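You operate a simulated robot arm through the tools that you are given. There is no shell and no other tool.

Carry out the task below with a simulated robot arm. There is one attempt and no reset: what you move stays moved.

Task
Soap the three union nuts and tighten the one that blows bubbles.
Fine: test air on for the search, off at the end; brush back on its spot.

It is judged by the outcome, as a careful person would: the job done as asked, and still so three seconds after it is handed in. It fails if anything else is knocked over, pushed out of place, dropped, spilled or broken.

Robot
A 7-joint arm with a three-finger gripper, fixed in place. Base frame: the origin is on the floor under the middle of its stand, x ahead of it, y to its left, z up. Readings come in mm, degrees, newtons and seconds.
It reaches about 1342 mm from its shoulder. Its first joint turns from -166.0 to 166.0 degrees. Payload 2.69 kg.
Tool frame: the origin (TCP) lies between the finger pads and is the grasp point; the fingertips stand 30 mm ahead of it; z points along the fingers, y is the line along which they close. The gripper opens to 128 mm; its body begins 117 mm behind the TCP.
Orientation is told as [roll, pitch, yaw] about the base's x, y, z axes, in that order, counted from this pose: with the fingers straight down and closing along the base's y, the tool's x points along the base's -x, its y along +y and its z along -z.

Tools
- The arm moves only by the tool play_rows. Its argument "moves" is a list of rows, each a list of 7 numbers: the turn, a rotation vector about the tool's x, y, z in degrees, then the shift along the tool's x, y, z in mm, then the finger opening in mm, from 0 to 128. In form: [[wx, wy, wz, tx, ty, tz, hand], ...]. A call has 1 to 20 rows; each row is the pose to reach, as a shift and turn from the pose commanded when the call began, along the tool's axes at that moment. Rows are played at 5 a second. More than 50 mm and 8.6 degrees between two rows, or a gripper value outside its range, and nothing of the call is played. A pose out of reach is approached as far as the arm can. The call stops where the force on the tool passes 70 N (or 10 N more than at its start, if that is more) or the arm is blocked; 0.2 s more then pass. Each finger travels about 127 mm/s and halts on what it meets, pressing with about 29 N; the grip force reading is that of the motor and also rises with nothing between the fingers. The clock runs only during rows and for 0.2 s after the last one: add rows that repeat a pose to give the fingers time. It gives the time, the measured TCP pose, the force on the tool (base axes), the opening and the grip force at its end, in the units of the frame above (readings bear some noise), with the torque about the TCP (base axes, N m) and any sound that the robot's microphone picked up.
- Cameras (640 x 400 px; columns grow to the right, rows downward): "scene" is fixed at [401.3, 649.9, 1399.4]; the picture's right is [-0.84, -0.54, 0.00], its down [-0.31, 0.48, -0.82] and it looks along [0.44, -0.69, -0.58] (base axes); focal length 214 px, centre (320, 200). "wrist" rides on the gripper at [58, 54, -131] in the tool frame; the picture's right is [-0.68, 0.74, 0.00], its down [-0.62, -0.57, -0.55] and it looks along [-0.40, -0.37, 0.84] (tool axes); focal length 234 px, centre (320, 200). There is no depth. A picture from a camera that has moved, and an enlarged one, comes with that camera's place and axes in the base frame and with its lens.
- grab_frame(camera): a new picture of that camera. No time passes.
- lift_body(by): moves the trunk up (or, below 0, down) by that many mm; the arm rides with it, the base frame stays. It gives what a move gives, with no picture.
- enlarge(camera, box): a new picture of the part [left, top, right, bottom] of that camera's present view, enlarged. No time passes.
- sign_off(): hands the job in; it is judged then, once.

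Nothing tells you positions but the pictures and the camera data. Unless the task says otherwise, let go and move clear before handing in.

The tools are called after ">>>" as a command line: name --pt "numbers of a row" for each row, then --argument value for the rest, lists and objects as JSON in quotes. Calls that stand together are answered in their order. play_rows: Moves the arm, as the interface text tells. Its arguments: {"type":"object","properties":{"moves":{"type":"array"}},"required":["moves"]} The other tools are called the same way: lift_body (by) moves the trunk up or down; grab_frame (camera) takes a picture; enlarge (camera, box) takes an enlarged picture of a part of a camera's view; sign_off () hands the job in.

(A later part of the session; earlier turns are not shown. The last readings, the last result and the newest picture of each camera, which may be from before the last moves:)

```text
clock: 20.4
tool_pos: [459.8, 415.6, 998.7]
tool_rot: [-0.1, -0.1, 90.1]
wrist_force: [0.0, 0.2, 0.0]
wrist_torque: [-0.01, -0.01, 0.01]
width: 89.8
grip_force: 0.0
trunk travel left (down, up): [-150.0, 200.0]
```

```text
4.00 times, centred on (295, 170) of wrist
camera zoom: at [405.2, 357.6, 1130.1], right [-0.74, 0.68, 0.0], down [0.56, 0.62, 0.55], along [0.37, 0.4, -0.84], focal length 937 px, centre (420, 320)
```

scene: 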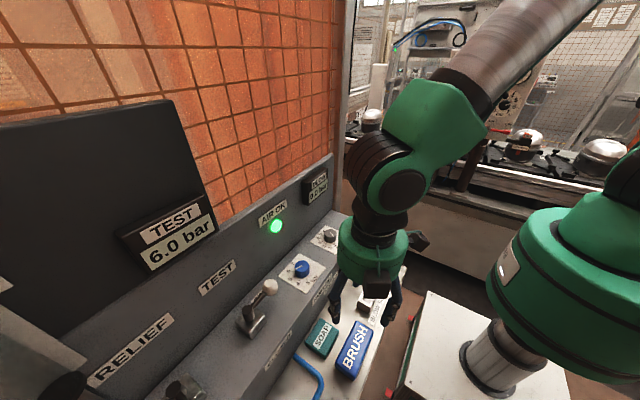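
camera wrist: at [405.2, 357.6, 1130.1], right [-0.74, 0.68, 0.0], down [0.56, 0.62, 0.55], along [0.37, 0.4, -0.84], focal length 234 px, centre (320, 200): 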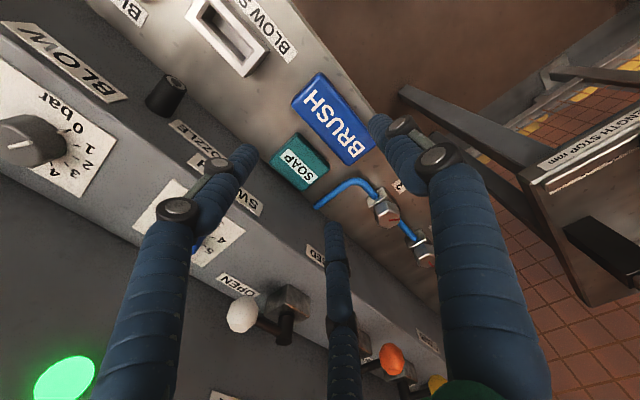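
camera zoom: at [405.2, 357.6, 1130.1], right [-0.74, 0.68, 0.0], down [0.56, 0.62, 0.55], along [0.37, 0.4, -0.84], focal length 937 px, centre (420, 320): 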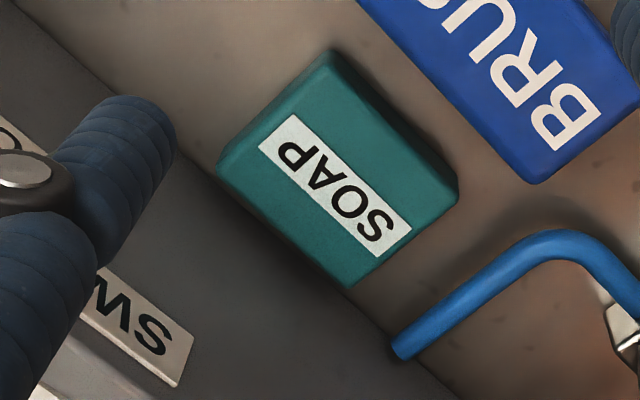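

The brush block is about 34 mm tall (z 800–834), centred near (446, 428). I'll position above it at TCP (450, 428, 900) with a 96 mm opening and check alignment.

>>> play_rows --pt "0 0 0 -6 5 20 96" --pt "0 0 0 -12.4 9.5 50 96" --pt "0 0 0 -12.4 9.5 80 96" --pt "0 0 0 -12.4 9.5 99 96" --pt "0 0 0 -12.4 9.5 99 96"

>>> grab_frame --camera "wrist"

>>> enlarge --camera "scene" --box '[270, 250, 430, 390]'

```text
clock: 21.6
tool_pos: [448.2, 429.9, 900.5]
tool_rot: [0.0, 0.1, 89.9]
wrist_force: [-0.1, 0.3, -0.6]
wrist_torque: [0.01, 0.01, 0.0]
width: 95.6
grip_force: 0.1
trunk travel left (down, up): [-150.0, 200.0]
```

```text
taken
camera wrist: at [395.7, 370.4, 1031.1], right [-0.74, 0.68, 0.0], down [0.57, 0.62, 0.55], along [0.37, 0.4, -0.84], focal length 234 px, centre (320, 200)
```

wrist: 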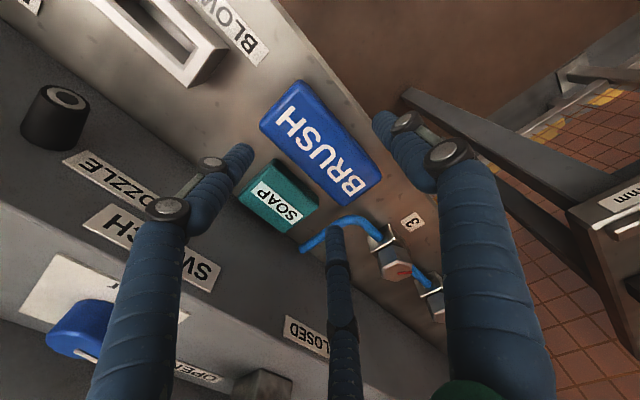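

```text
2.86 times, centred on (350, 320) of scene
camera zoom: at [401.3, 649.9, 1399.4], right [-0.84, -0.54, 0.0], down [-0.31, 0.48, -0.82], along [0.44, -0.69, -0.58], focal length 613 px, centre (234, -143)
```

zoom: 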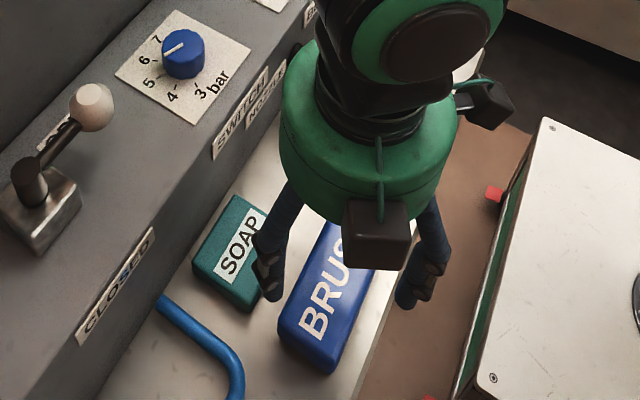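

>>> enlarge --camera "wrist" --box '[220, 60, 420, 260]'

```text
2.00 times, centred on (320, 160) of wrist
camera zoom: at [395.7, 370.4, 1031.1], right [-0.74, 0.68, 0.0], down [0.57, 0.62, 0.55], along [0.37, 0.4, -0.84], focal length 468 px, centre (320, 280)
```

zoom: 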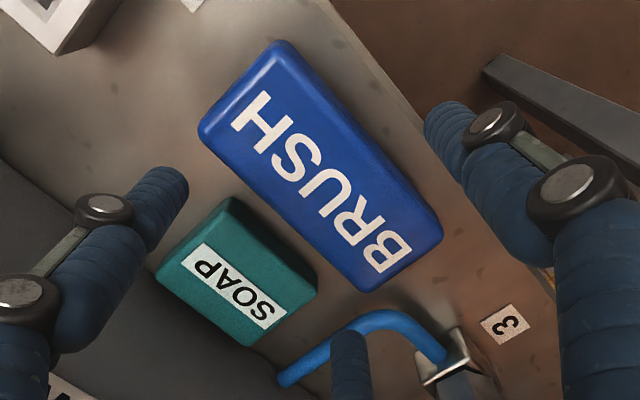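

Alignment looks good: brush centre (446, 430), fingers clear of the soap. I'll shift 4 mm in +x and descend to TCP z≈842.

>>> play_rows --pt "0 0 0 0 -4 0 96" --pt "0 0 0 0 -4 20 96" --pt "0 0 0 0 -4 40 96" --pt "0 0 0 0 -4 50 96" --pt "0 0 0 0 -4 50 96"

>>> enlarge --camera "wrist" --box '[200, 40, 440, 260]'

>>> enlarge --camera "scene" --box '[280, 270, 420, 390]'

```text
clock: 22.8
tool_pos: [453.1, 429.1, 848.9]
tool_rot: [-0.1, 0.1, 90.0]
wrist_force: [0.3, 0.5, 0.7]
wrist_torque: [0.0, 0.01, -0.01]
width: 95.9
grip_force: 0.0
trunk travel left (down, up): [-150.0, 200.0]
```

```text
1.82 times, centred on (320, 150) of wrist
camera zoom: at [399.3, 370.2, 980.7], right [-0.74, 0.68, 0.0], down [0.57, 0.62, 0.55], along [0.37, 0.4, -0.84], focal length 426 px, centre (320, 291)
```

zoom: 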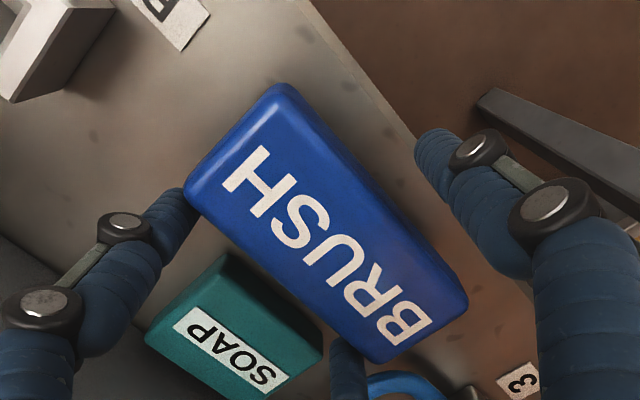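

```text
3.33 times, centred on (350, 330) of scene
camera zoom: at [401.3, 649.9, 1399.4], right [-0.84, -0.54, 0.0], down [-0.31, 0.48, -0.82], along [0.44, -0.69, -0.58], focal length 715 px, centre (220, -233)
```

zoom: 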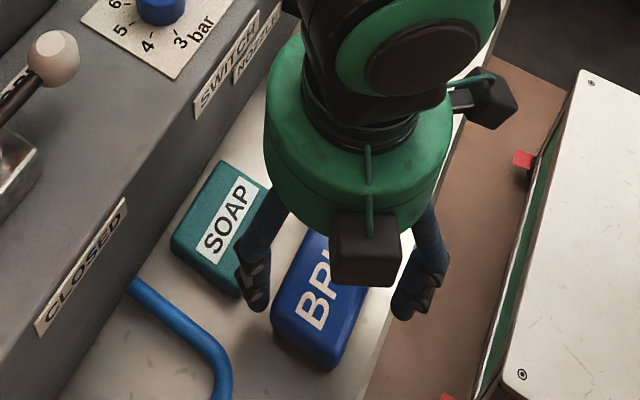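

No contact so far and the fingers straddle the brush properly. I'll go 6 mm lower and close on it.

>>> play_rows --pt "0 0 0 0 -1 6 96" --pt "0 0 0 0 -1 6 80" --pt "0 0 0 0 -1 6 70" --pt "0 0 0 0 -1 6 60" --pt "0 0 0 0 -1 6 40" --pt "0 0 0 0 -1 6 40" --pt "0 0 0 0 -1 6 40"

>>> enlarge --camera "wrist" --box '[200, 40, 440, 260]'

>>> enlarge --camera "scene" --box '[280, 270, 420, 390]'

```text
clock: 24.4
tool_pos: [453.7, 428.3, 843.6]
tool_rot: [0.0, 0.0, 90.1]
wrist_force: [-1.0, 1.9, 5.4]
wrist_torque: [0.09, 0.21, -0.03]
width: 70.6
grip_force: 28.6
trunk travel left (down, up): [-150.0, 200.0]
```

```text
1.82 times, centred on (320, 150) of wrist
camera zoom: at [400.2, 370.3, 975.2], right [-0.74, 0.68, 0.0], down [0.57, 0.62, 0.55], along [0.37, 0.4, -0.84], focal length 426 px, centre (320, 291)
```

zoom: 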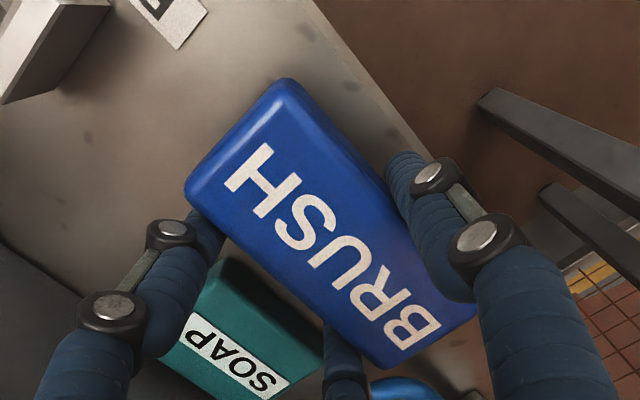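

```text
3.33 times, centred on (350, 330) of scene
camera zoom: at [401.3, 649.9, 1399.4], right [-0.84, -0.54, 0.0], down [-0.31, 0.48, -0.82], along [0.44, -0.69, -0.58], focal length 715 px, centre (220, -233)
```

zoom: 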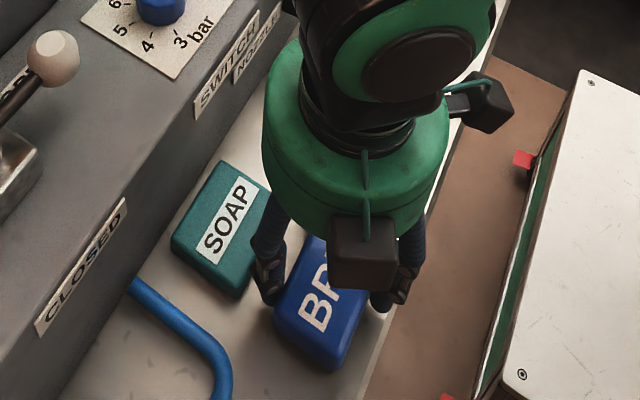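

The brush is gripped (width 70.6). I'll lift it slowly and check that it comes along.

>>> play_rows --pt "0 0 0 0 0 -5 40" --pt "0 0 0 0 0 -15 40" --pt "0 0 0 0 0 -35 40" --pt "0 0 0 0 0 -60 40" --pt "0 0 0 0 0 -60 40"

>>> grab_frame --camera "wrist"

>>> enlarge --camera "scene" --box '[270, 250, 430, 390]'

```text
clock: 25.6
tool_pos: [454.2, 428.8, 903.6]
tool_rot: [0.0, 0.0, 90.0]
wrist_force: [0.9, 0.0, -0.6]
wrist_torque: [0.03, -0.03, -0.04]
width: 70.4
grip_force: 29.3
trunk travel left (down, up): [-150.0, 200.0]
```

```text
taken
camera wrist: at [400.1, 370.3, 1035.2], right [-0.74, 0.68, 0.0], down [0.57, 0.62, 0.55], along [0.37, 0.4, -0.84], focal length 234 px, centre (320, 200)
```

wrist: 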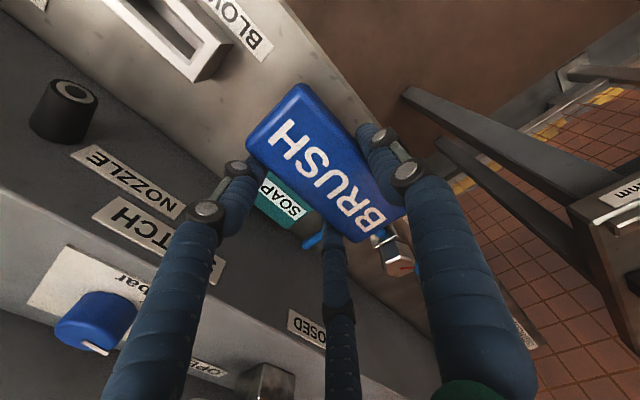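

```text
2.86 times, centred on (350, 320) of scene
camera zoom: at [401.3, 649.9, 1399.4], right [-0.84, -0.54, 0.0], down [-0.31, 0.48, -0.82], along [0.44, -0.69, -0.58], focal length 613 px, centre (234, -143)
```

zoom: 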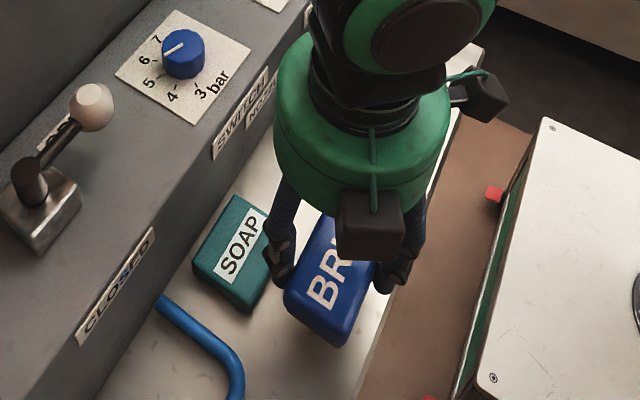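

The brush came up cleanly. I'll turn the tool to yaw 0 so the brush's long axis points toward the panel, keeping the fingers away from it.

>>> play_rows --pt "0 0 8 0 0 -2 40" --pt "0 0 16 0 0 -4 40" --pt "0 0 24 0 0 -6 40" --pt "0 0 32 0 0 -8 40" --pt "0 0 40 0 0 -10 40" --pt "0 0 48 0 0 -12 40" --pt "0 0 56 0 0 -14 40" --pt "0 0 64 0 0 -16 40" --pt "0 0 72 0 0 -18 40" --pt "0 0 80 0 0 -20 40" --pt "0 0 88 0 0 -20 40" --pt "0 0 90 0 0 -20 40"

>>> grab_frame --camera "wrist"

>>> enlarge --camera "scene" --box '[250, 230, 430, 390]'

```text
clock: 28.2
tool_pos: [454.5, 428.0, 924.8]
tool_rot: [0.0, 0.0, -0.1]
wrist_force: [-0.2, -0.3, -1.7]
wrist_torque: [0.01, -0.02, -0.05]
width: 70.2
grip_force: 28.7
trunk travel left (down, up): [-150.0, 200.0]
```

```text
taken
camera wrist: at [395.9, 482.2, 1055.4], right [0.68, 0.73, 0.0], down [0.61, -0.57, 0.55], along [0.4, -0.37, -0.84], focal length 234 px, centre (320, 200)
```

wrist: 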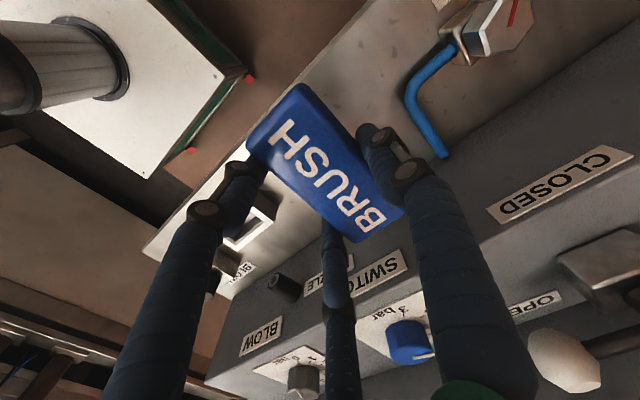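

```text
2.50 times, centred on (340, 310) of scene
camera zoom: at [401.3, 649.9, 1399.4], right [-0.84, -0.54, 0.0], down [-0.31, 0.48, -0.82], along [0.44, -0.69, -0.58], focal length 536 px, centre (270, -75)
```

zoom: 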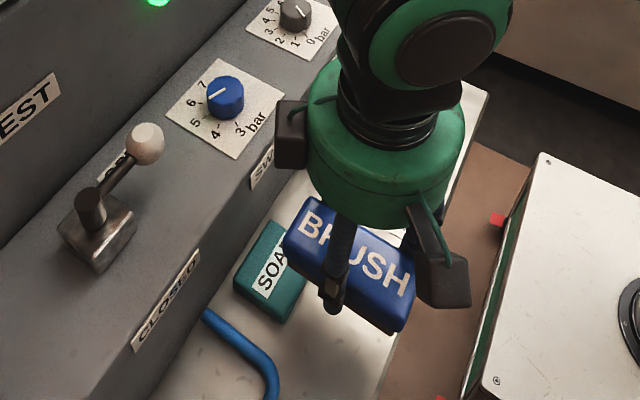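

The brush now points toward the panel. I'll move its front end over the soap and descend to just above it.

>>> play_rows --pt "0 0 0 -14 3 0 40" --pt "0 0 0 -28 6 0 40" --pt "0 0 0 -28 6 20 40" --pt "0 0 0 -28 6 40 40" --pt "0 0 0 -28 6 55 40" --pt "0 0 0 -28 6 55 40"

>>> grab_frame --camera "wrist"

>>> enlarge --camera "scene" --box '[250, 250, 410, 390]'

```text
clock: 29.6
tool_pos: [483.0, 434.6, 867.7]
tool_rot: [0.0, -0.1, 0.0]
wrist_force: [0.3, 0.6, -0.2]
wrist_torque: [-0.04, 0.05, -0.03]
width: 70.0
grip_force: 28.9
trunk travel left (down, up): [-150.0, 200.0]
```

```text
taken
camera wrist: at [423.7, 488.5, 1000.0], right [0.68, 0.74, 0.0], down [0.62, -0.57, 0.55], along [0.4, -0.37, -0.84], focal length 234 px, centre (320, 200)
```

wrist: 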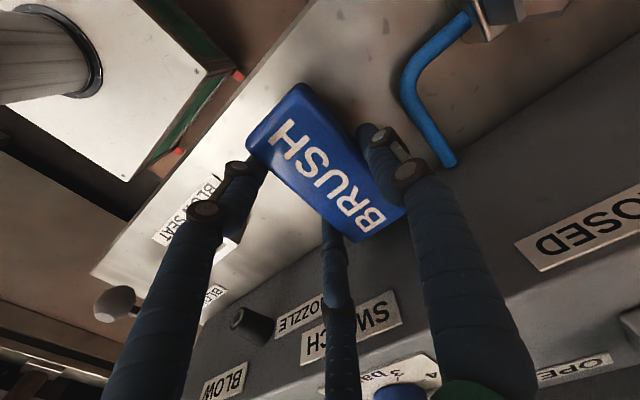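

```text
2.86 times, centred on (330, 320) of scene
camera zoom: at [401.3, 649.9, 1399.4], right [-0.84, -0.54, 0.0], down [-0.31, 0.48, -0.82], along [0.44, -0.69, -0.58], focal length 613 px, centre (291, -143)
```

zoom: 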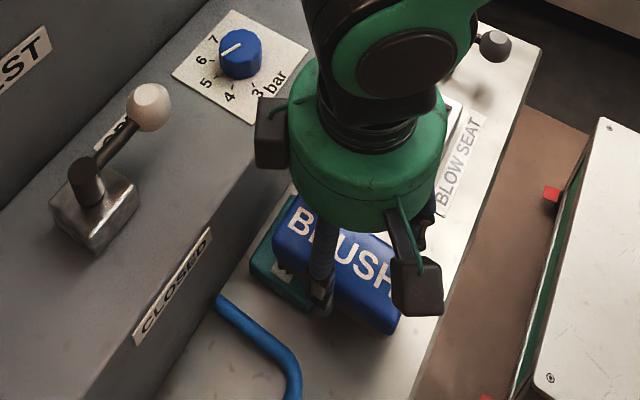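

The brush end is over the soap. I'll lower in small steps until it touches.

>>> play_rows --pt "0 0 0 0 0 1 40" --pt "0 0 0 0 0 2 40" --pt "0 0 0 0 0 3 40" --pt "0 0 0 0 0 4 40"

>>> play_rows --pt "0 0 0 0 0 1 40" --pt "0 0 0 0 0 2 40" --pt "0 0 0 0 0 3 40"

```text
clock: 30.6
tool_pos: [483.3, 435.8, 866.2]
tool_rot: [0.0, 0.0, 0.1]
wrist_force: [-2.6, -2.8, 9.8]
wrist_torque: [0.24, -0.18, 0.03]
width: 70.4
grip_force: 29.5
trunk travel left (down, up): [-150.0, 200.0]
```

```text
clock: 31.4
tool_pos: [482.2, 434.3, 862.8]
tool_rot: [0.1, -0.1, 0.0]
wrist_force: [-1.7, -4.5, 26.4]
wrist_torque: [0.12, -0.21, -0.02]
width: 70.7
grip_force: 29.0
trunk travel left (down, up): [-150.0, 200.0]
```

Contact made with the soap (about 26 N). I'll ease off, hold briefly and lift, then look for a change on the brush.

>>> play_rows --pt "0 0 0 0 0 -2 40" --pt "0 0 0 0 0 -3 40" --pt "0 0 0 0 0 -3 40" --pt "0 0 0 0 0 -3 40" --pt "0 0 0 0 0 -3 40"

>>> grab_frame --camera "wrist"

>>> enlarge --camera "scene" --box '[270, 290, 390, 390]'

```text
clock: 32.6
tool_pos: [481.9, 435.7, 864.7]
tool_rot: [0.1, 0.0, -0.1]
wrist_force: [0.4, 1.1, -1.2]
wrist_torque: [-0.02, -0.01, -0.03]
width: 70.0
grip_force: 28.5
trunk travel left (down, up): [-150.0, 200.0]
```

```text
taken
camera wrist: at [424.0, 488.2, 996.2], right [0.68, 0.74, 0.0], down [0.62, -0.57, 0.55], along [0.4, -0.37, -0.84], focal length 234 px, centre (320, 200)
```

wrist: 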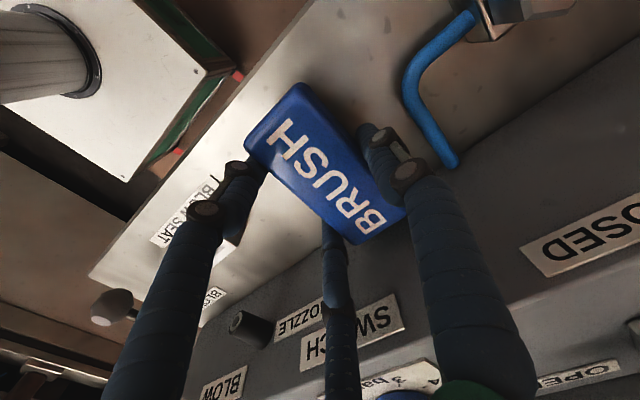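

```text
4.00 times, centred on (330, 340) of scene
camera zoom: at [401.3, 649.9, 1399.4], right [-0.84, -0.54, 0.0], down [-0.31, 0.48, -0.82], along [0.44, -0.69, -0.58], focal length 858 px, centre (280, -360)
```

zoom: 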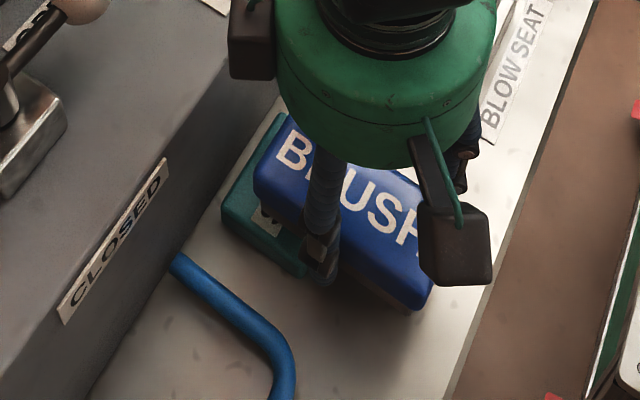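

Soap contacted. I'll lift and carry the brush to above nut 3.

>>> play_rows --pt "0 0 0 0 0 -20 40" --pt "0 0 0 0 0 -45 40" --pt "0 0 0 5 15 -60 40" --pt "0 0 0 15 50 -60 40" --pt "0 0 0 27 85 -60 40" --pt "0 0 0 38 115 -60 40" --pt "0 0 0 45 140 -60 40" --pt "0 0 0 45 140 -60 40"

>>> grab_frame --camera "wrist"

>>> grab_frame --camera "scene"

```text
clock: 34.4
tool_pos: [437.4, 575.3, 924.0]
tool_rot: [0.0, 0.0, 0.1]
wrist_force: [-0.2, 0.2, -1.1]
wrist_torque: [-0.04, -0.01, 0.01]
width: 70.0
grip_force: 28.4
trunk travel left (down, up): [-150.0, 200.0]
```

```text
taken
camera wrist: at [378.6, 628.5, 1056.0], right [0.68, 0.74, 0.0], down [0.62, -0.57, 0.55], along [0.4, -0.37, -0.84], focal length 234 px, centre (320, 200)
```

wrist: 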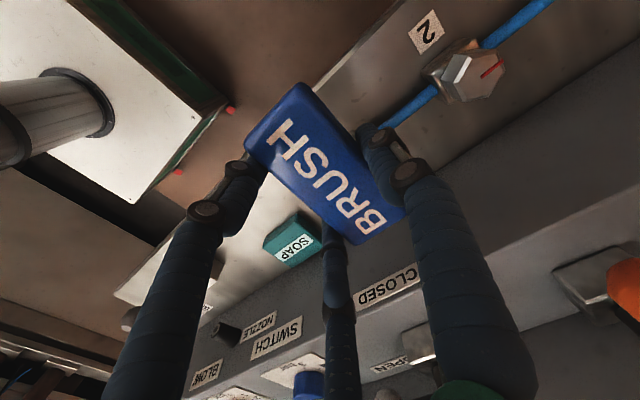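

```text
taken
```

scene: 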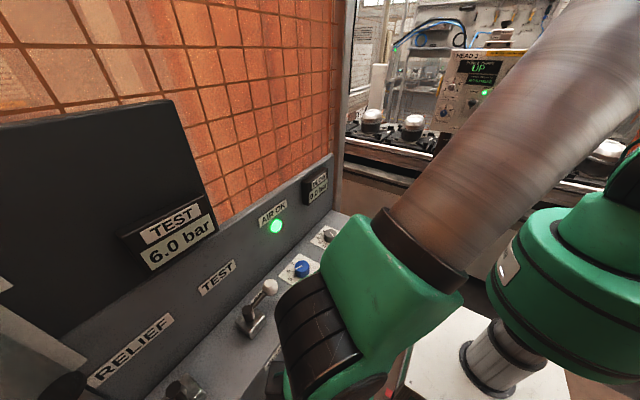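

Nut 3 is under the brush end. I'll lower the brush onto it in small steps.

>>> play_rows --pt "0 0 0 0 0 10 40" --pt "0 0 0 0 0 20 40" --pt "0 0 0 0 0 26 40" --pt "0 0 0 0 0 28 40" --pt "0 0 0 0 0 30 40"

>>> play_rows --pt "0 0 0 0 0 1 40" --pt "0 0 0 0 0 2 40" --pt "0 0 0 0 0 3 40"

```text
clock: 35.6
tool_pos: [438.2, 575.6, 897.5]
tool_rot: [0.2, -0.3, 0.0]
wrist_force: [-4.5, -5.6, 29.1]
wrist_torque: [0.05, -0.46, -0.16]
width: 69.8
grip_force: 29.3
trunk travel left (down, up): [-150.0, 200.0]
```

```text
clock: 36.4
tool_pos: [436.6, 575.5, 892.5]
tool_rot: [0.1, -0.1, 0.0]
wrist_force: [-3.8, 4.6, 22.6]
wrist_torque: [0.29, -0.41, 0.17]
width: 70.0
grip_force: 28.7
trunk travel left (down, up): [-150.0, 200.0]
```

Contact with nut 3 was firm (about 25 N). I'll ease off, hold lightly and look.

>>> play_rows --pt "0 0 0 0 0 -2 40" --pt "0 0 0 0 0 -2 40" --pt "0 0 0 0 0 -2 40"

>>> grab_frame --camera "wrist"

```text
clock: 37.2
tool_pos: [437.4, 573.7, 892.8]
tool_rot: [0.0, 0.2, 0.1]
wrist_force: [1.1, -0.2, 5.2]
wrist_torque: [0.09, -0.13, 0.03]
width: 69.6
grip_force: 28.6
trunk travel left (down, up): [-150.0, 200.0]
```

```text
taken
camera wrist: at [378.6, 627.5, 1024.0], right [0.68, 0.74, 0.0], down [0.62, -0.56, 0.55], along [0.4, -0.37, -0.84], focal length 234 px, centre (320, 200)
```

wrist: 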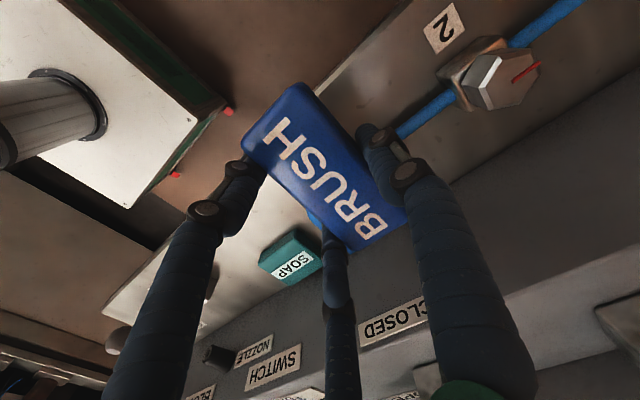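

Nut 3 has been brushed with light contact. I'll lift and move to nut 2.

>>> play_rows --pt "0 0 0 0 0 -15 40" --pt "0 0 0 0 0 -35 40" --pt "0 0 0 0 40 -35 40" --pt "0 0 0 0 80 -35 40" --pt "0 0 0 0 122 -35 40" --pt "0 0 0 0 122 -35 40"

>>> grab_frame --camera "wrist"

>>> enlarge --camera "scene" --box '[200, 220, 400, 400]'

```text
clock: 38.6
tool_pos: [437.3, 697.1, 928.3]
tool_rot: [0.1, 0.0, 0.0]
wrist_force: [0.7, 0.4, -1.7]
wrist_torque: [-0.03, -0.02, 0.0]
width: 69.7
grip_force: 29.5
trunk travel left (down, up): [-150.0, 200.0]
```

```text
taken
camera wrist: at [378.8, 750.6, 1060.2], right [0.68, 0.74, 0.0], down [0.62, -0.57, 0.55], along [0.4, -0.37, -0.84], focal length 234 px, centre (320, 200)
```

wrist: 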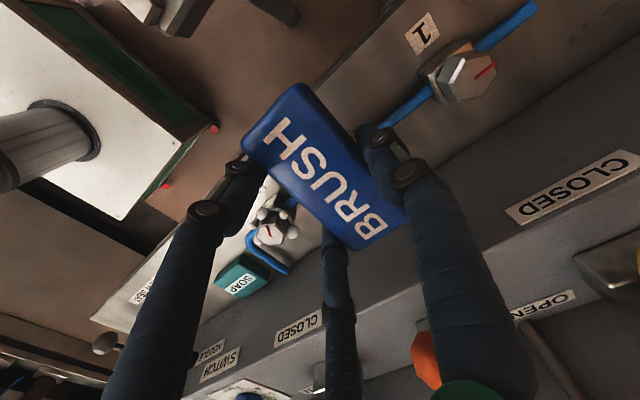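

```text
2.22 times, centred on (300, 310) of scene
camera zoom: at [401.3, 649.9, 1399.4], right [-0.84, -0.54, 0.0], down [-0.31, 0.48, -0.82], along [0.44, -0.69, -0.58], focal length 477 px, centre (364, -44)
```

zoom: 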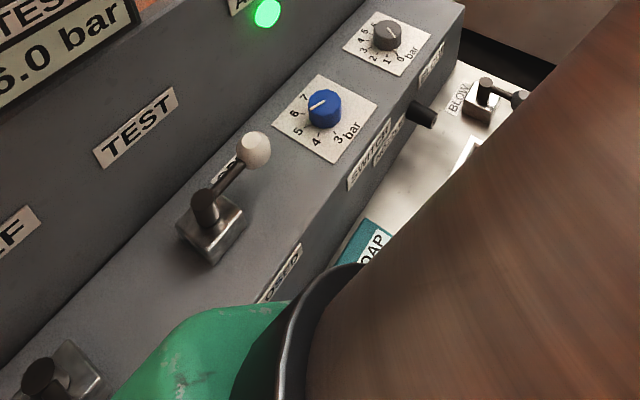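

>>> enlarge --camera "wrist" --box '[230, 180, 320, 270]'

>>> enlarge --camera "wrist" --box '[390, 10, 540, 130]'

```text
4.44 times, centred on (275, 225) of wrist
camera zoom: at [378.8, 750.6, 1060.2], right [0.68, 0.74, 0.0], down [0.62, -0.57, 0.55], along [0.4, -0.37, -0.84], focal length 1041 px, centre (520, 89)
```

zoom: 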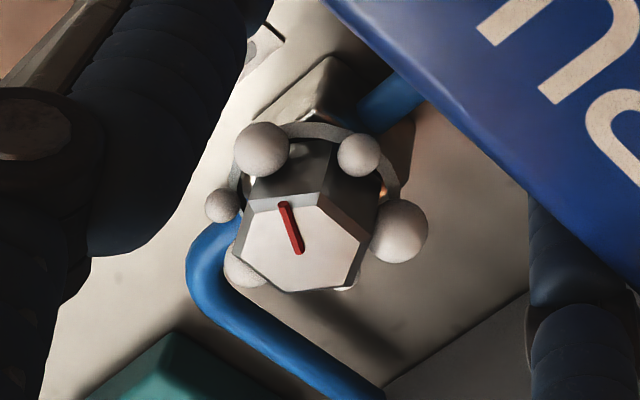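

```text
3.33 times, centred on (465, 70) of wrist
camera zoom: at [378.8, 750.6, 1060.2], right [0.68, 0.74, 0.0], down [0.62, -0.57, 0.55], along [0.4, -0.37, -0.84], focal length 781 px, centre (-163, 633)
```

zoom: 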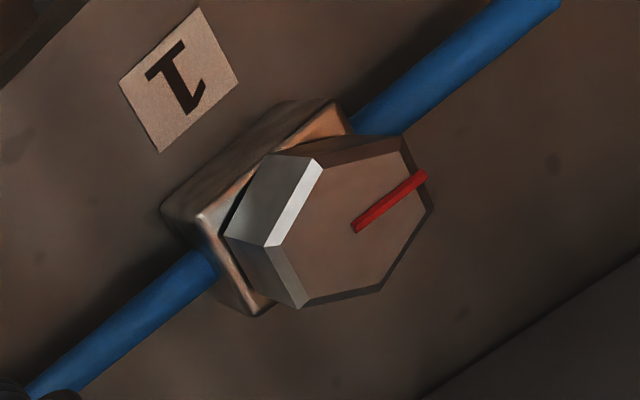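

Nut 3 now shows a soap ring and several bubbles, but all three must be soaped to compare. I'll lower the brush onto nut 2.

>>> play_rows --pt "0 0 0 0 0 10 40" --pt "0 0 0 0 0 20 40" --pt "0 0 0 0 0 26 40" --pt "0 0 0 0 0 28 40" --pt "0 0 0 0 0 29 40"

>>> play_rows --pt "0 0 0 0 0 1 40" --pt "0 0 0 0 0 2 40"

```text
clock: 39.8
tool_pos: [436.1, 696.9, 899.7]
tool_rot: [0.0, 0.0, 0.0]
wrist_force: [0.1, 1.0, -2.8]
wrist_torque: [-0.04, -0.03, -0.04]
width: 69.5
grip_force: 29.3
trunk travel left (down, up): [-150.0, 200.0]
```

```text
clock: 40.4
tool_pos: [438.2, 696.5, 898.0]
tool_rot: [0.0, -0.1, -0.1]
wrist_force: [0.5, 0.3, -1.0]
wrist_torque: [-0.01, -0.02, -0.01]
width: 69.6
grip_force: 28.8
trunk travel left (down, up): [-150.0, 200.0]
```

>>> play_rows --pt "0 0 0 0 0 1 40" --pt "0 0 0 0 0 2 40"

>>> play_rows --pt "0 0 0 0 0 1 40" --pt "0 0 0 0 0 2 40"

```text
clock: 41.0
tool_pos: [437.1, 696.7, 896.6]
tool_rot: [0.0, 0.0, 0.0]
wrist_force: [-0.7, 0.6, -1.4]
wrist_torque: [-0.03, 0.01, 0.03]
width: 69.8
grip_force: 29.6
trunk travel left (down, up): [-150.0, 200.0]
```

```text
clock: 41.6
tool_pos: [437.6, 696.3, 894.0]
tool_rot: [0.0, 0.1, 0.0]
wrist_force: [-0.3, 0.0, -2.2]
wrist_torque: [-0.02, 0.0, 0.0]
width: 69.8
grip_force: 29.3
trunk travel left (down, up): [-150.0, 200.0]
```

The brush is close to nut 2's top but not touching yet. I'll go on in 1 mm steps.

>>> play_rows --pt "0 0 0 0 0 1 40" --pt "0 0 0 0 0 2 40"

>>> play_rows --pt "0 0 0 0 0 1 40" --pt "0 0 0 0 0 2 40"

```text
clock: 42.2
tool_pos: [437.7, 697.1, 893.2]
tool_rot: [0.0, 0.1, 0.0]
wrist_force: [-0.7, -1.1, 5.3]
wrist_torque: [0.02, -0.08, 0.01]
width: 69.7
grip_force: 28.5
trunk travel left (down, up): [-150.0, 200.0]
```

```text
clock: 42.8
tool_pos: [438.5, 696.8, 892.5]
tool_rot: [0.1, -0.1, 0.0]
wrist_force: [-3.5, -5.8, 21.8]
wrist_torque: [-0.03, -0.38, -0.08]
width: 69.9
grip_force: 29.0
trunk travel left (down, up): [-150.0, 200.0]
```

Contact with nut 2. I'll ease off, hold, then lift and move to nut 1.

>>> play_rows --pt "0 0 0 0 0 -1 40" --pt "0 0 0 0 0 -2 40" --pt "0 0 0 0 0 -2 40" --pt "0 0 0 0 0 -15 40" --pt "0 0 0 0 0 -36 40" --pt "0 0 0 0 40 -36 40" --pt "0 0 0 0 80 -36 40" --pt "0 0 0 0 122 -36 40" --pt "0 0 0 0 122 -36 40"

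>>> grab_frame --camera "wrist"

>>> enlarge --camera "wrist" --box '[220, 170, 340, 290]'

```text
clock: 44.8
tool_pos: [436.2, 819.4, 925.2]
tool_rot: [0.0, 0.0, 0.0]
wrist_force: [-0.2, 1.0, -2.1]
wrist_torque: [-0.06, -0.04, 0.02]
width: 70.1
grip_force: 29.5
trunk travel left (down, up): [-150.0, 200.0]
```

```text
taken
camera wrist: at [377.5, 873.0, 1056.3], right [0.68, 0.74, 0.0], down [0.62, -0.57, 0.55], along [0.4, -0.37, -0.84], focal length 234 px, centre (320, 200)
```

wrist: 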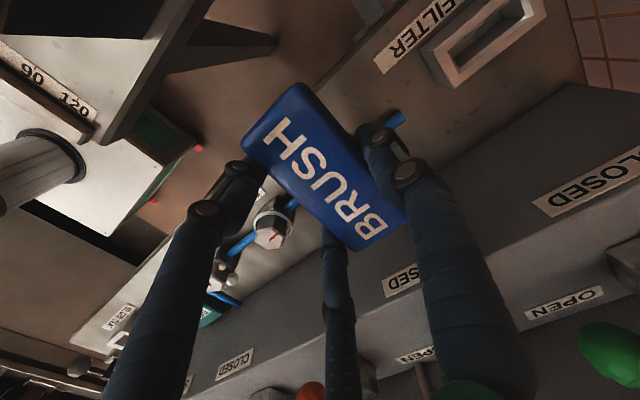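

```text
3.33 times, centred on (280, 230) of wrist
camera zoom: at [377.5, 873.0, 1056.3], right [0.68, 0.74, 0.0], down [0.62, -0.57, 0.55], along [0.4, -0.37, -0.84], focal length 781 px, centre (453, 100)
```

zoom: 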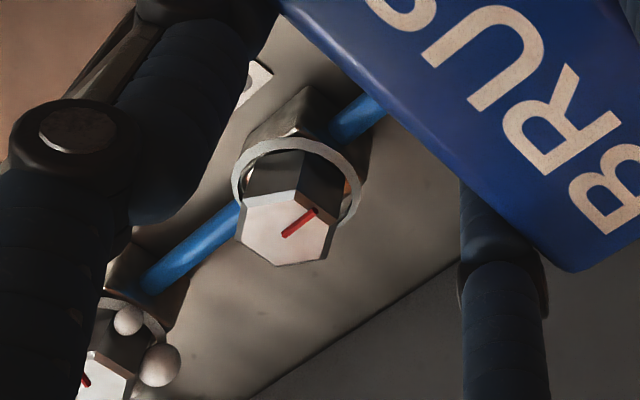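

Nut 2 carries a soap ring without bubbles so far; nut 3 clearly bubbles. Now nut 1.

>>> play_rows --pt "0 0 0 0 0 10 40" --pt "0 0 0 0 0 20 40" --pt "0 0 0 0 0 26 40" --pt "0 0 0 0 0 28 40" --pt "0 0 0 0 0 29 40"

>>> play_rows --pt "0 0 0 0 0 1 40" --pt "0 0 0 0 0 2 40"

```text
clock: 46.0
tool_pos: [437.2, 817.8, 896.3]
tool_rot: [-0.1, -0.1, 0.0]
wrist_force: [-0.6, 0.0, -0.8]
wrist_torque: [0.01, 0.02, -0.02]
width: 69.7
grip_force: 28.5
trunk travel left (down, up): [-150.0, 200.0]
```

```text
clock: 46.6
tool_pos: [437.5, 818.6, 894.3]
tool_rot: [-0.1, 0.0, 0.0]
wrist_force: [-0.3, -0.1, -2.0]
wrist_torque: [-0.06, 0.02, -0.03]
width: 69.8
grip_force: 29.4
trunk travel left (down, up): [-150.0, 200.0]
```

>>> play_rows --pt "0 0 0 0 0 1 40" --pt "0 0 0 0 0 2 40"

>>> play_rows --pt "0 0 0 0 0 1 40" --pt "0 0 0 0 0 1.5 40"

```text
clock: 47.2
tool_pos: [438.1, 819.0, 893.3]
tool_rot: [0.0, 0.0, 0.0]
wrist_force: [0.2, 0.3, -0.2]
wrist_torque: [-0.03, -0.01, -0.02]
width: 69.7
grip_force: 29.3
trunk travel left (down, up): [-150.0, 200.0]
```

```text
clock: 47.8
tool_pos: [436.4, 820.0, 892.4]
tool_rot: [0.2, -0.1, -0.1]
wrist_force: [-1.5, -1.4, 5.8]
wrist_torque: [0.02, -0.09, 0.0]
width: 69.7
grip_force: 28.6
trunk travel left (down, up): [-150.0, 200.0]
```

>>> play_rows --pt "0 0 0 0 0 1 40" --pt "0 0 0 0 0 1.5 40"

>>> play_rows --pt "0 0 0 0 0 -1 40" --pt "0 0 0 0 0 -1 40" --pt "0 0 0 0 0 -15 40" --pt "0 0 0 0 0 -40 40" --pt "0 0 0 0 0 -80 40" --pt "0 0 0 0 0 -120 40" --pt "0 0 0 0 0 -120 40"

>>> grab_frame --camera "wrist"

```text
clock: 48.4
tool_pos: [437.3, 817.7, 891.9]
tool_rot: [0.2, -0.1, -0.1]
wrist_force: [-0.9, -1.6, 15.7]
wrist_torque: [0.1, -0.35, -0.01]
width: 69.8
grip_force: 29.1
trunk travel left (down, up): [-150.0, 200.0]
```

```text
clock: 50.0
tool_pos: [436.9, 819.4, 1010.5]
tool_rot: [0.0, 0.0, 0.1]
wrist_force: [-1.4, -0.2, -1.0]
wrist_torque: [0.03, -0.02, 0.0]
width: 69.8
grip_force: 29.2
trunk travel left (down, up): [-150.0, 200.0]
```

```text
taken
camera wrist: at [378.5, 871.3, 1141.2], right [0.68, 0.74, 0.0], down [0.62, -0.57, 0.55], along [0.4, -0.37, -0.84], focal length 234 px, centre (320, 200)
```

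wrist: 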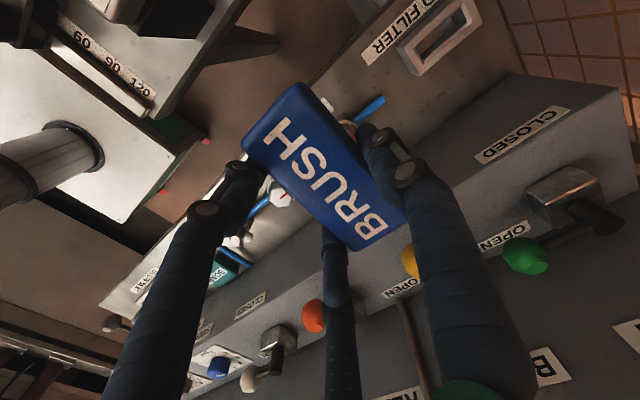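

All three nuts are soaped. I'll carry the brush back over its spot, turning to yaw 90, which also gives a view of the nuts.

>>> play_rows --pt "0 0 -7.5 -1.4 -32.5 0 40" --pt "0 0 -15 -2.8 -65 0 40" --pt "0 0 -22.5 -4.2 -97.5 0 40" --pt "0 0 -30 -5.6 -130 0 40" --pt "0 0 -37.5 -7 -162.5 0 40" --pt "0 0 -45 -8.5 -195 0 40" --pt "0 0 -52.5 -10 -227.5 0 40" --pt "0 0 -60 -11.4 -260 0 40" --pt "0 0 -67.5 -12.8 -292.5 0 40" --pt "0 0 -75 -14.2 -325 0 40" --pt "0 0 -82.5 -15.6 -358 0 40" --pt "0 0 -90 -17 -390.5 0 40" --pt "0 0 -90 -17 -390.5 0 40"

>>> grab_frame --camera "wrist"

>>> enlarge --camera "scene" --box '[260, 240, 420, 390]'

```text
clock: 52.8
tool_pos: [454.4, 427.7, 1010.8]
tool_rot: [0.0, 0.0, 90.2]
wrist_force: [0.3, -0.1, -0.5]
wrist_torque: [0.04, -0.02, -0.03]
width: 69.9
grip_force: 28.7
trunk travel left (down, up): [-150.0, 200.0]
```

```text
taken
camera wrist: at [400.3, 368.8, 1141.4], right [-0.74, 0.68, 0.0], down [0.56, 0.62, 0.55], along [0.37, 0.4, -0.84], focal length 234 px, centre (320, 200)
```

wrist: 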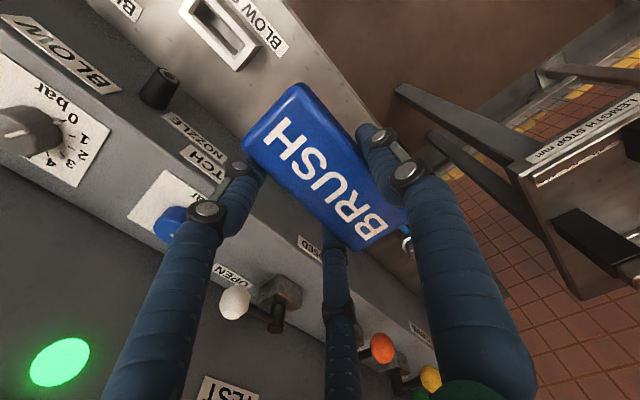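

```text
2.67 times, centred on (340, 315) of scene
camera zoom: at [401.3, 649.9, 1399.4], right [-0.84, -0.54, 0.0], down [-0.31, 0.48, -0.82], along [0.44, -0.69, -0.58], focal length 572 px, centre (267, -107)
```

zoom: 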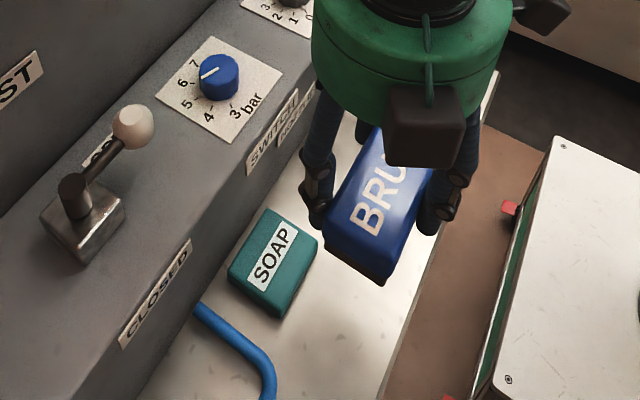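

The brush is over its spot; it slid up a few mm in the grip, so I'll lower carefully and stop on contact with the shelf.

>>> play_rows --pt "0 0 0 0 0.5 30 40" --pt "0 0 0 -0.5 0.5 65 40" --pt "0 0 0 -0.5 0.5 100 40" --pt "0 0 0 -0.5 0.5 135 40" --pt "0 0 0 -0.5 0.5 155 40" --pt "0 0 0 -0.5 0.5 155 40"

>>> grab_frame --camera "wrist"

>>> enlarge --camera "scene" --box '[280, 270, 420, 390]'

```text
clock: 54.2
tool_pos: [453.4, 428.9, 856.0]
tool_rot: [-0.1, 0.0, 90.1]
wrist_force: [-0.5, 0.3, -1.9]
wrist_torque: [-0.01, -0.02, -0.01]
width: 69.6
grip_force: 28.8
trunk travel left (down, up): [-150.0, 200.0]
```

```text
taken
camera wrist: at [399.6, 370.4, 986.9], right [-0.74, 0.68, 0.0], down [0.57, 0.62, 0.55], along [0.37, 0.4, -0.84], focal length 234 px, centre (320, 200)
```

wrist: 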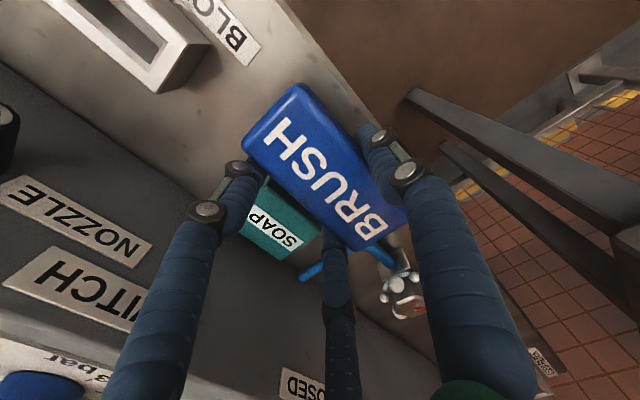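

```text
3.33 times, centred on (350, 330) of scene
camera zoom: at [401.3, 649.9, 1399.4], right [-0.84, -0.54, 0.0], down [-0.31, 0.48, -0.82], along [0.44, -0.69, -0.58], focal length 715 px, centre (220, -233)
```

zoom: 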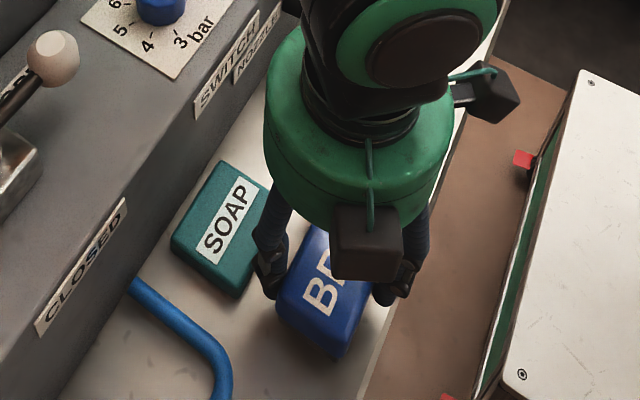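

>>> play_rows --pt "0 0 0 0 0 3 40" --pt "0 0 0 0 0 6 40" --pt "0 0 0 0 0 9 40"

>>> play_rows --pt "0 0 0 0 0 1 40" --pt "0 0 0 0 0 2 40" --pt "0 0 0 0 0 3 40"

```text
clock: 55.0
tool_pos: [454.0, 429.5, 844.7]
tool_rot: [0.0, 0.1, 90.0]
wrist_force: [0.4, 0.1, -1.5]
wrist_torque: [0.01, -0.01, 0.01]
width: 69.8
grip_force: 28.9
trunk travel left (down, up): [-150.0, 200.0]
```

```text
clock: 55.8
tool_pos: [453.7, 428.4, 843.3]
tool_rot: [-0.1, 0.0, 90.0]
wrist_force: [0.1, -0.2, -0.5]
wrist_torque: [0.01, -0.05, 0.01]
width: 69.7
grip_force: 29.2
trunk travel left (down, up): [-150.0, 200.0]
```

The brush is nearly down; no contact yet at the original grasp height, as expected after the slip. I'll continue in small steps.

>>> play_rows --pt "0 0 0 0 0 1 40" --pt "0 0 0 0 0 2 40"

>>> play_rows --pt "0 0 0 0 0 1 40" --pt "0 0 0 0 0 2 40"

```text
clock: 56.4
tool_pos: [453.3, 429.2, 841.7]
tool_rot: [-0.1, -0.1, 90.0]
wrist_force: [0.1, 0.3, 0.1]
wrist_torque: [0.04, -0.02, -0.01]
width: 69.9
grip_force: 29.0
trunk travel left (down, up): [-150.0, 200.0]
```

```text
clock: 57.0
tool_pos: [454.4, 428.8, 840.2]
tool_rot: [0.1, 0.0, 89.9]
wrist_force: [-3.4, -1.8, 14.1]
wrist_torque: [-0.78, 0.6, -0.11]
width: 69.8
grip_force: 28.9
trunk travel left (down, up): [-150.0, 200.0]
```

The brush's −y end has touched the shelf (slightly tilted in the grip). I'll press 2 mm more to level it, then release gradually.

>>> play_rows --pt "0 0 0 0 0 1 40" --pt "0 0 0 0 0 2 40" --pt "0 0 0 0 0 2 40"

>>> enlarge --camera "wrist" --box '[220, 60, 440, 280]'

```text
clock: 57.8
tool_pos: [453.7, 430.2, 838.7]
tool_rot: [-0.1, -0.1, 90.1]
wrist_force: [-1.6, 3.2, 17.5]
wrist_torque: [-0.78, 0.41, -0.22]
width: 70.2
grip_force: 28.7
trunk travel left (down, up): [-150.0, 200.0]
```

```text
1.82 times, centred on (330, 170) of wrist
camera zoom: at [400.2, 370.4, 969.0], right [-0.74, 0.68, 0.0], down [0.57, 0.61, 0.55], along [0.37, 0.4, -0.84], focal length 426 px, centre (302, 254)
```

zoom: 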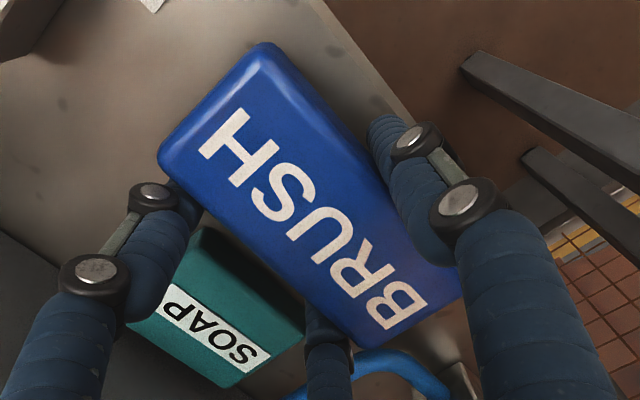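

The brush is tilted about 6° (its +y end high). I'll raise slightly, tilt the tool 6° to level it, then lower again.

>>> play_rows --pt "0 0 0 0 0 -3 40" --pt "0 3 0 0 0 -3 40" --pt "0 6 0 0 0 -3 40" --pt "0 6 0 0 0 -3 40"

>>> enlarge --camera "scene" --box '[310, 300, 390, 384]'

>>> enlarge --camera "wrist" --box '[220, 60, 440, 280]'

```text
clock: 58.8
tool_pos: [452.7, 429.6, 840.3]
tool_rot: [0.0, 6.1, 90.0]
wrist_force: [0.0, 0.6, -0.5]
wrist_torque: [-0.02, -0.02, 0.03]
width: 70.1
grip_force: 29.2
trunk travel left (down, up): [-150.0, 200.0]
```

```text
4.76 times, centred on (350, 342) of scene
camera zoom: at [401.3, 649.9, 1399.4], right [-0.84, -0.54, 0.0], down [-0.31, 0.48, -0.82], along [0.44, -0.69, -0.58], focal length 1021 px, centre (177, -476)
```

zoom: 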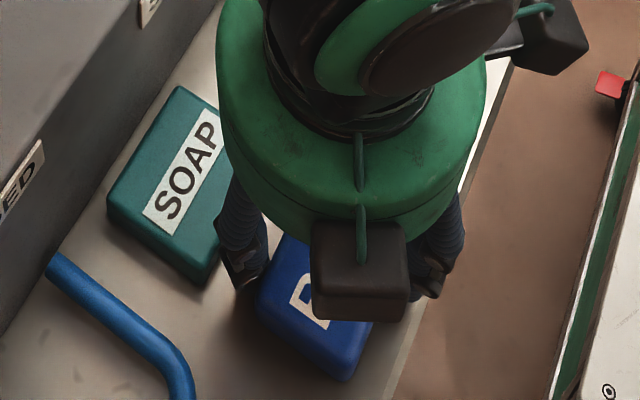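

```text
1.82 times, centred on (330, 170) of wrist
camera zoom: at [400.1, 384.6, 976.7], right [-0.74, 0.67, -0.07], down [0.57, 0.67, 0.48], along [0.37, 0.31, -0.87], focal length 426 px, centre (302, 254)
```

zoom: 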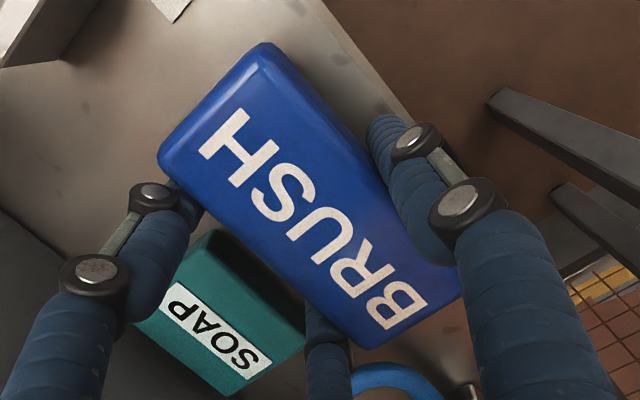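

The brush is now about level. I'll lower until it touches.

>>> play_rows --pt "0 0 0 0 0 1 40" --pt "0 0 0 0 0 2 40"

>>> play_rows --pt "0 0 0 0 0 1 40" --pt "0 0 0 0 0 2 40"

```text
clock: 59.4
tool_pos: [454.3, 428.2, 838.3]
tool_rot: [0.0, 6.0, 90.0]
wrist_force: [-1.7, 0.1, 4.2]
wrist_torque: [0.24, 0.23, 0.11]
width: 70.0
grip_force: 28.1
trunk travel left (down, up): [-150.0, 200.0]
```

```text
clock: 60.0
tool_pos: [454.5, 429.3, 837.8]
tool_rot: [-0.1, 5.9, 89.9]
wrist_force: [-2.8, -0.7, 17.8]
wrist_torque: [0.84, 0.45, 0.18]
width: 70.4
grip_force: 28.9
trunk travel left (down, up): [-150.0, 200.0]
```

>>> play_rows --pt "0 -1 0 0 0 -1 40" --pt "0 -2 0 0 0 -1 40" --pt "0 -2 0 0 0 0 40"

```text
clock: 60.8
tool_pos: [453.4, 427.8, 835.6]
tool_rot: [0.1, 4.0, 90.1]
wrist_force: [-1.1, -1.3, 3.1]
wrist_torque: [0.14, 0.11, 0.05]
width: 70.0
grip_force: 29.1
trunk travel left (down, up): [-150.0, 200.0]
```

>>> play_rows --pt "0 -1 0 0 0 0 40" --pt "0 -1.5 0 0 0 1 40" --pt "0 -1.5 0 0 0 1 40"

```text
clock: 61.6
tool_pos: [453.6, 428.5, 835.7]
tool_rot: [0.0, 2.6, 90.0]
wrist_force: [-2.6, -2.1, 10.4]
wrist_torque: [-0.63, 0.35, -0.09]
width: 69.8
grip_force: 29.2
trunk travel left (down, up): [-150.0, 200.0]
```

The brush is level to within about 1 mm. I'll release it gradually.

>>> play_rows --pt "0 0 0 0 0 0 72" --pt "0 0 0 0 0 0 76" --pt "0 0 0 0 0 0 84" --pt "0 0 0 0 0 0 92" --pt "0 0 0 0 0 0 96" --pt "0 0 0 0 0 0 96"

>>> enlarge --camera "wrist" --box '[200, 40, 440, 280]'

```text
clock: 63.0
tool_pos: [454.0, 428.3, 835.8]
tool_rot: [0.0, 2.5, 90.0]
wrist_force: [-1.1, 0.8, 0.9]
wrist_torque: [-0.06, 0.0, 0.03]
width: 96.1
grip_force: 0.1
trunk travel left (down, up): [-150.0, 200.0]
```

```text
1.67 times, centred on (320, 160) of wrist
camera zoom: at [400.2, 375.3, 968.9], right [-0.74, 0.68, -0.03], down [0.57, 0.64, 0.52], along [0.37, 0.37, -0.85], focal length 390 px, centre (320, 267)
```

zoom: 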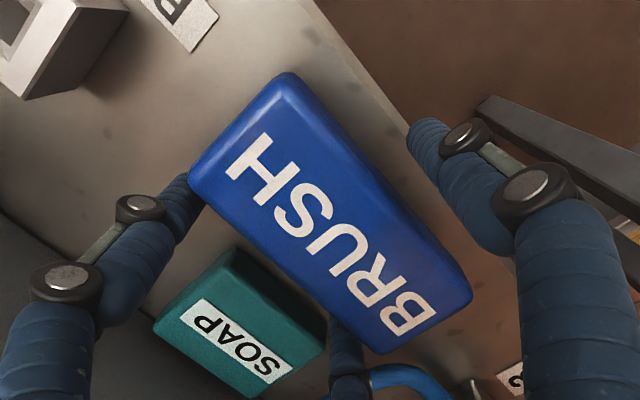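

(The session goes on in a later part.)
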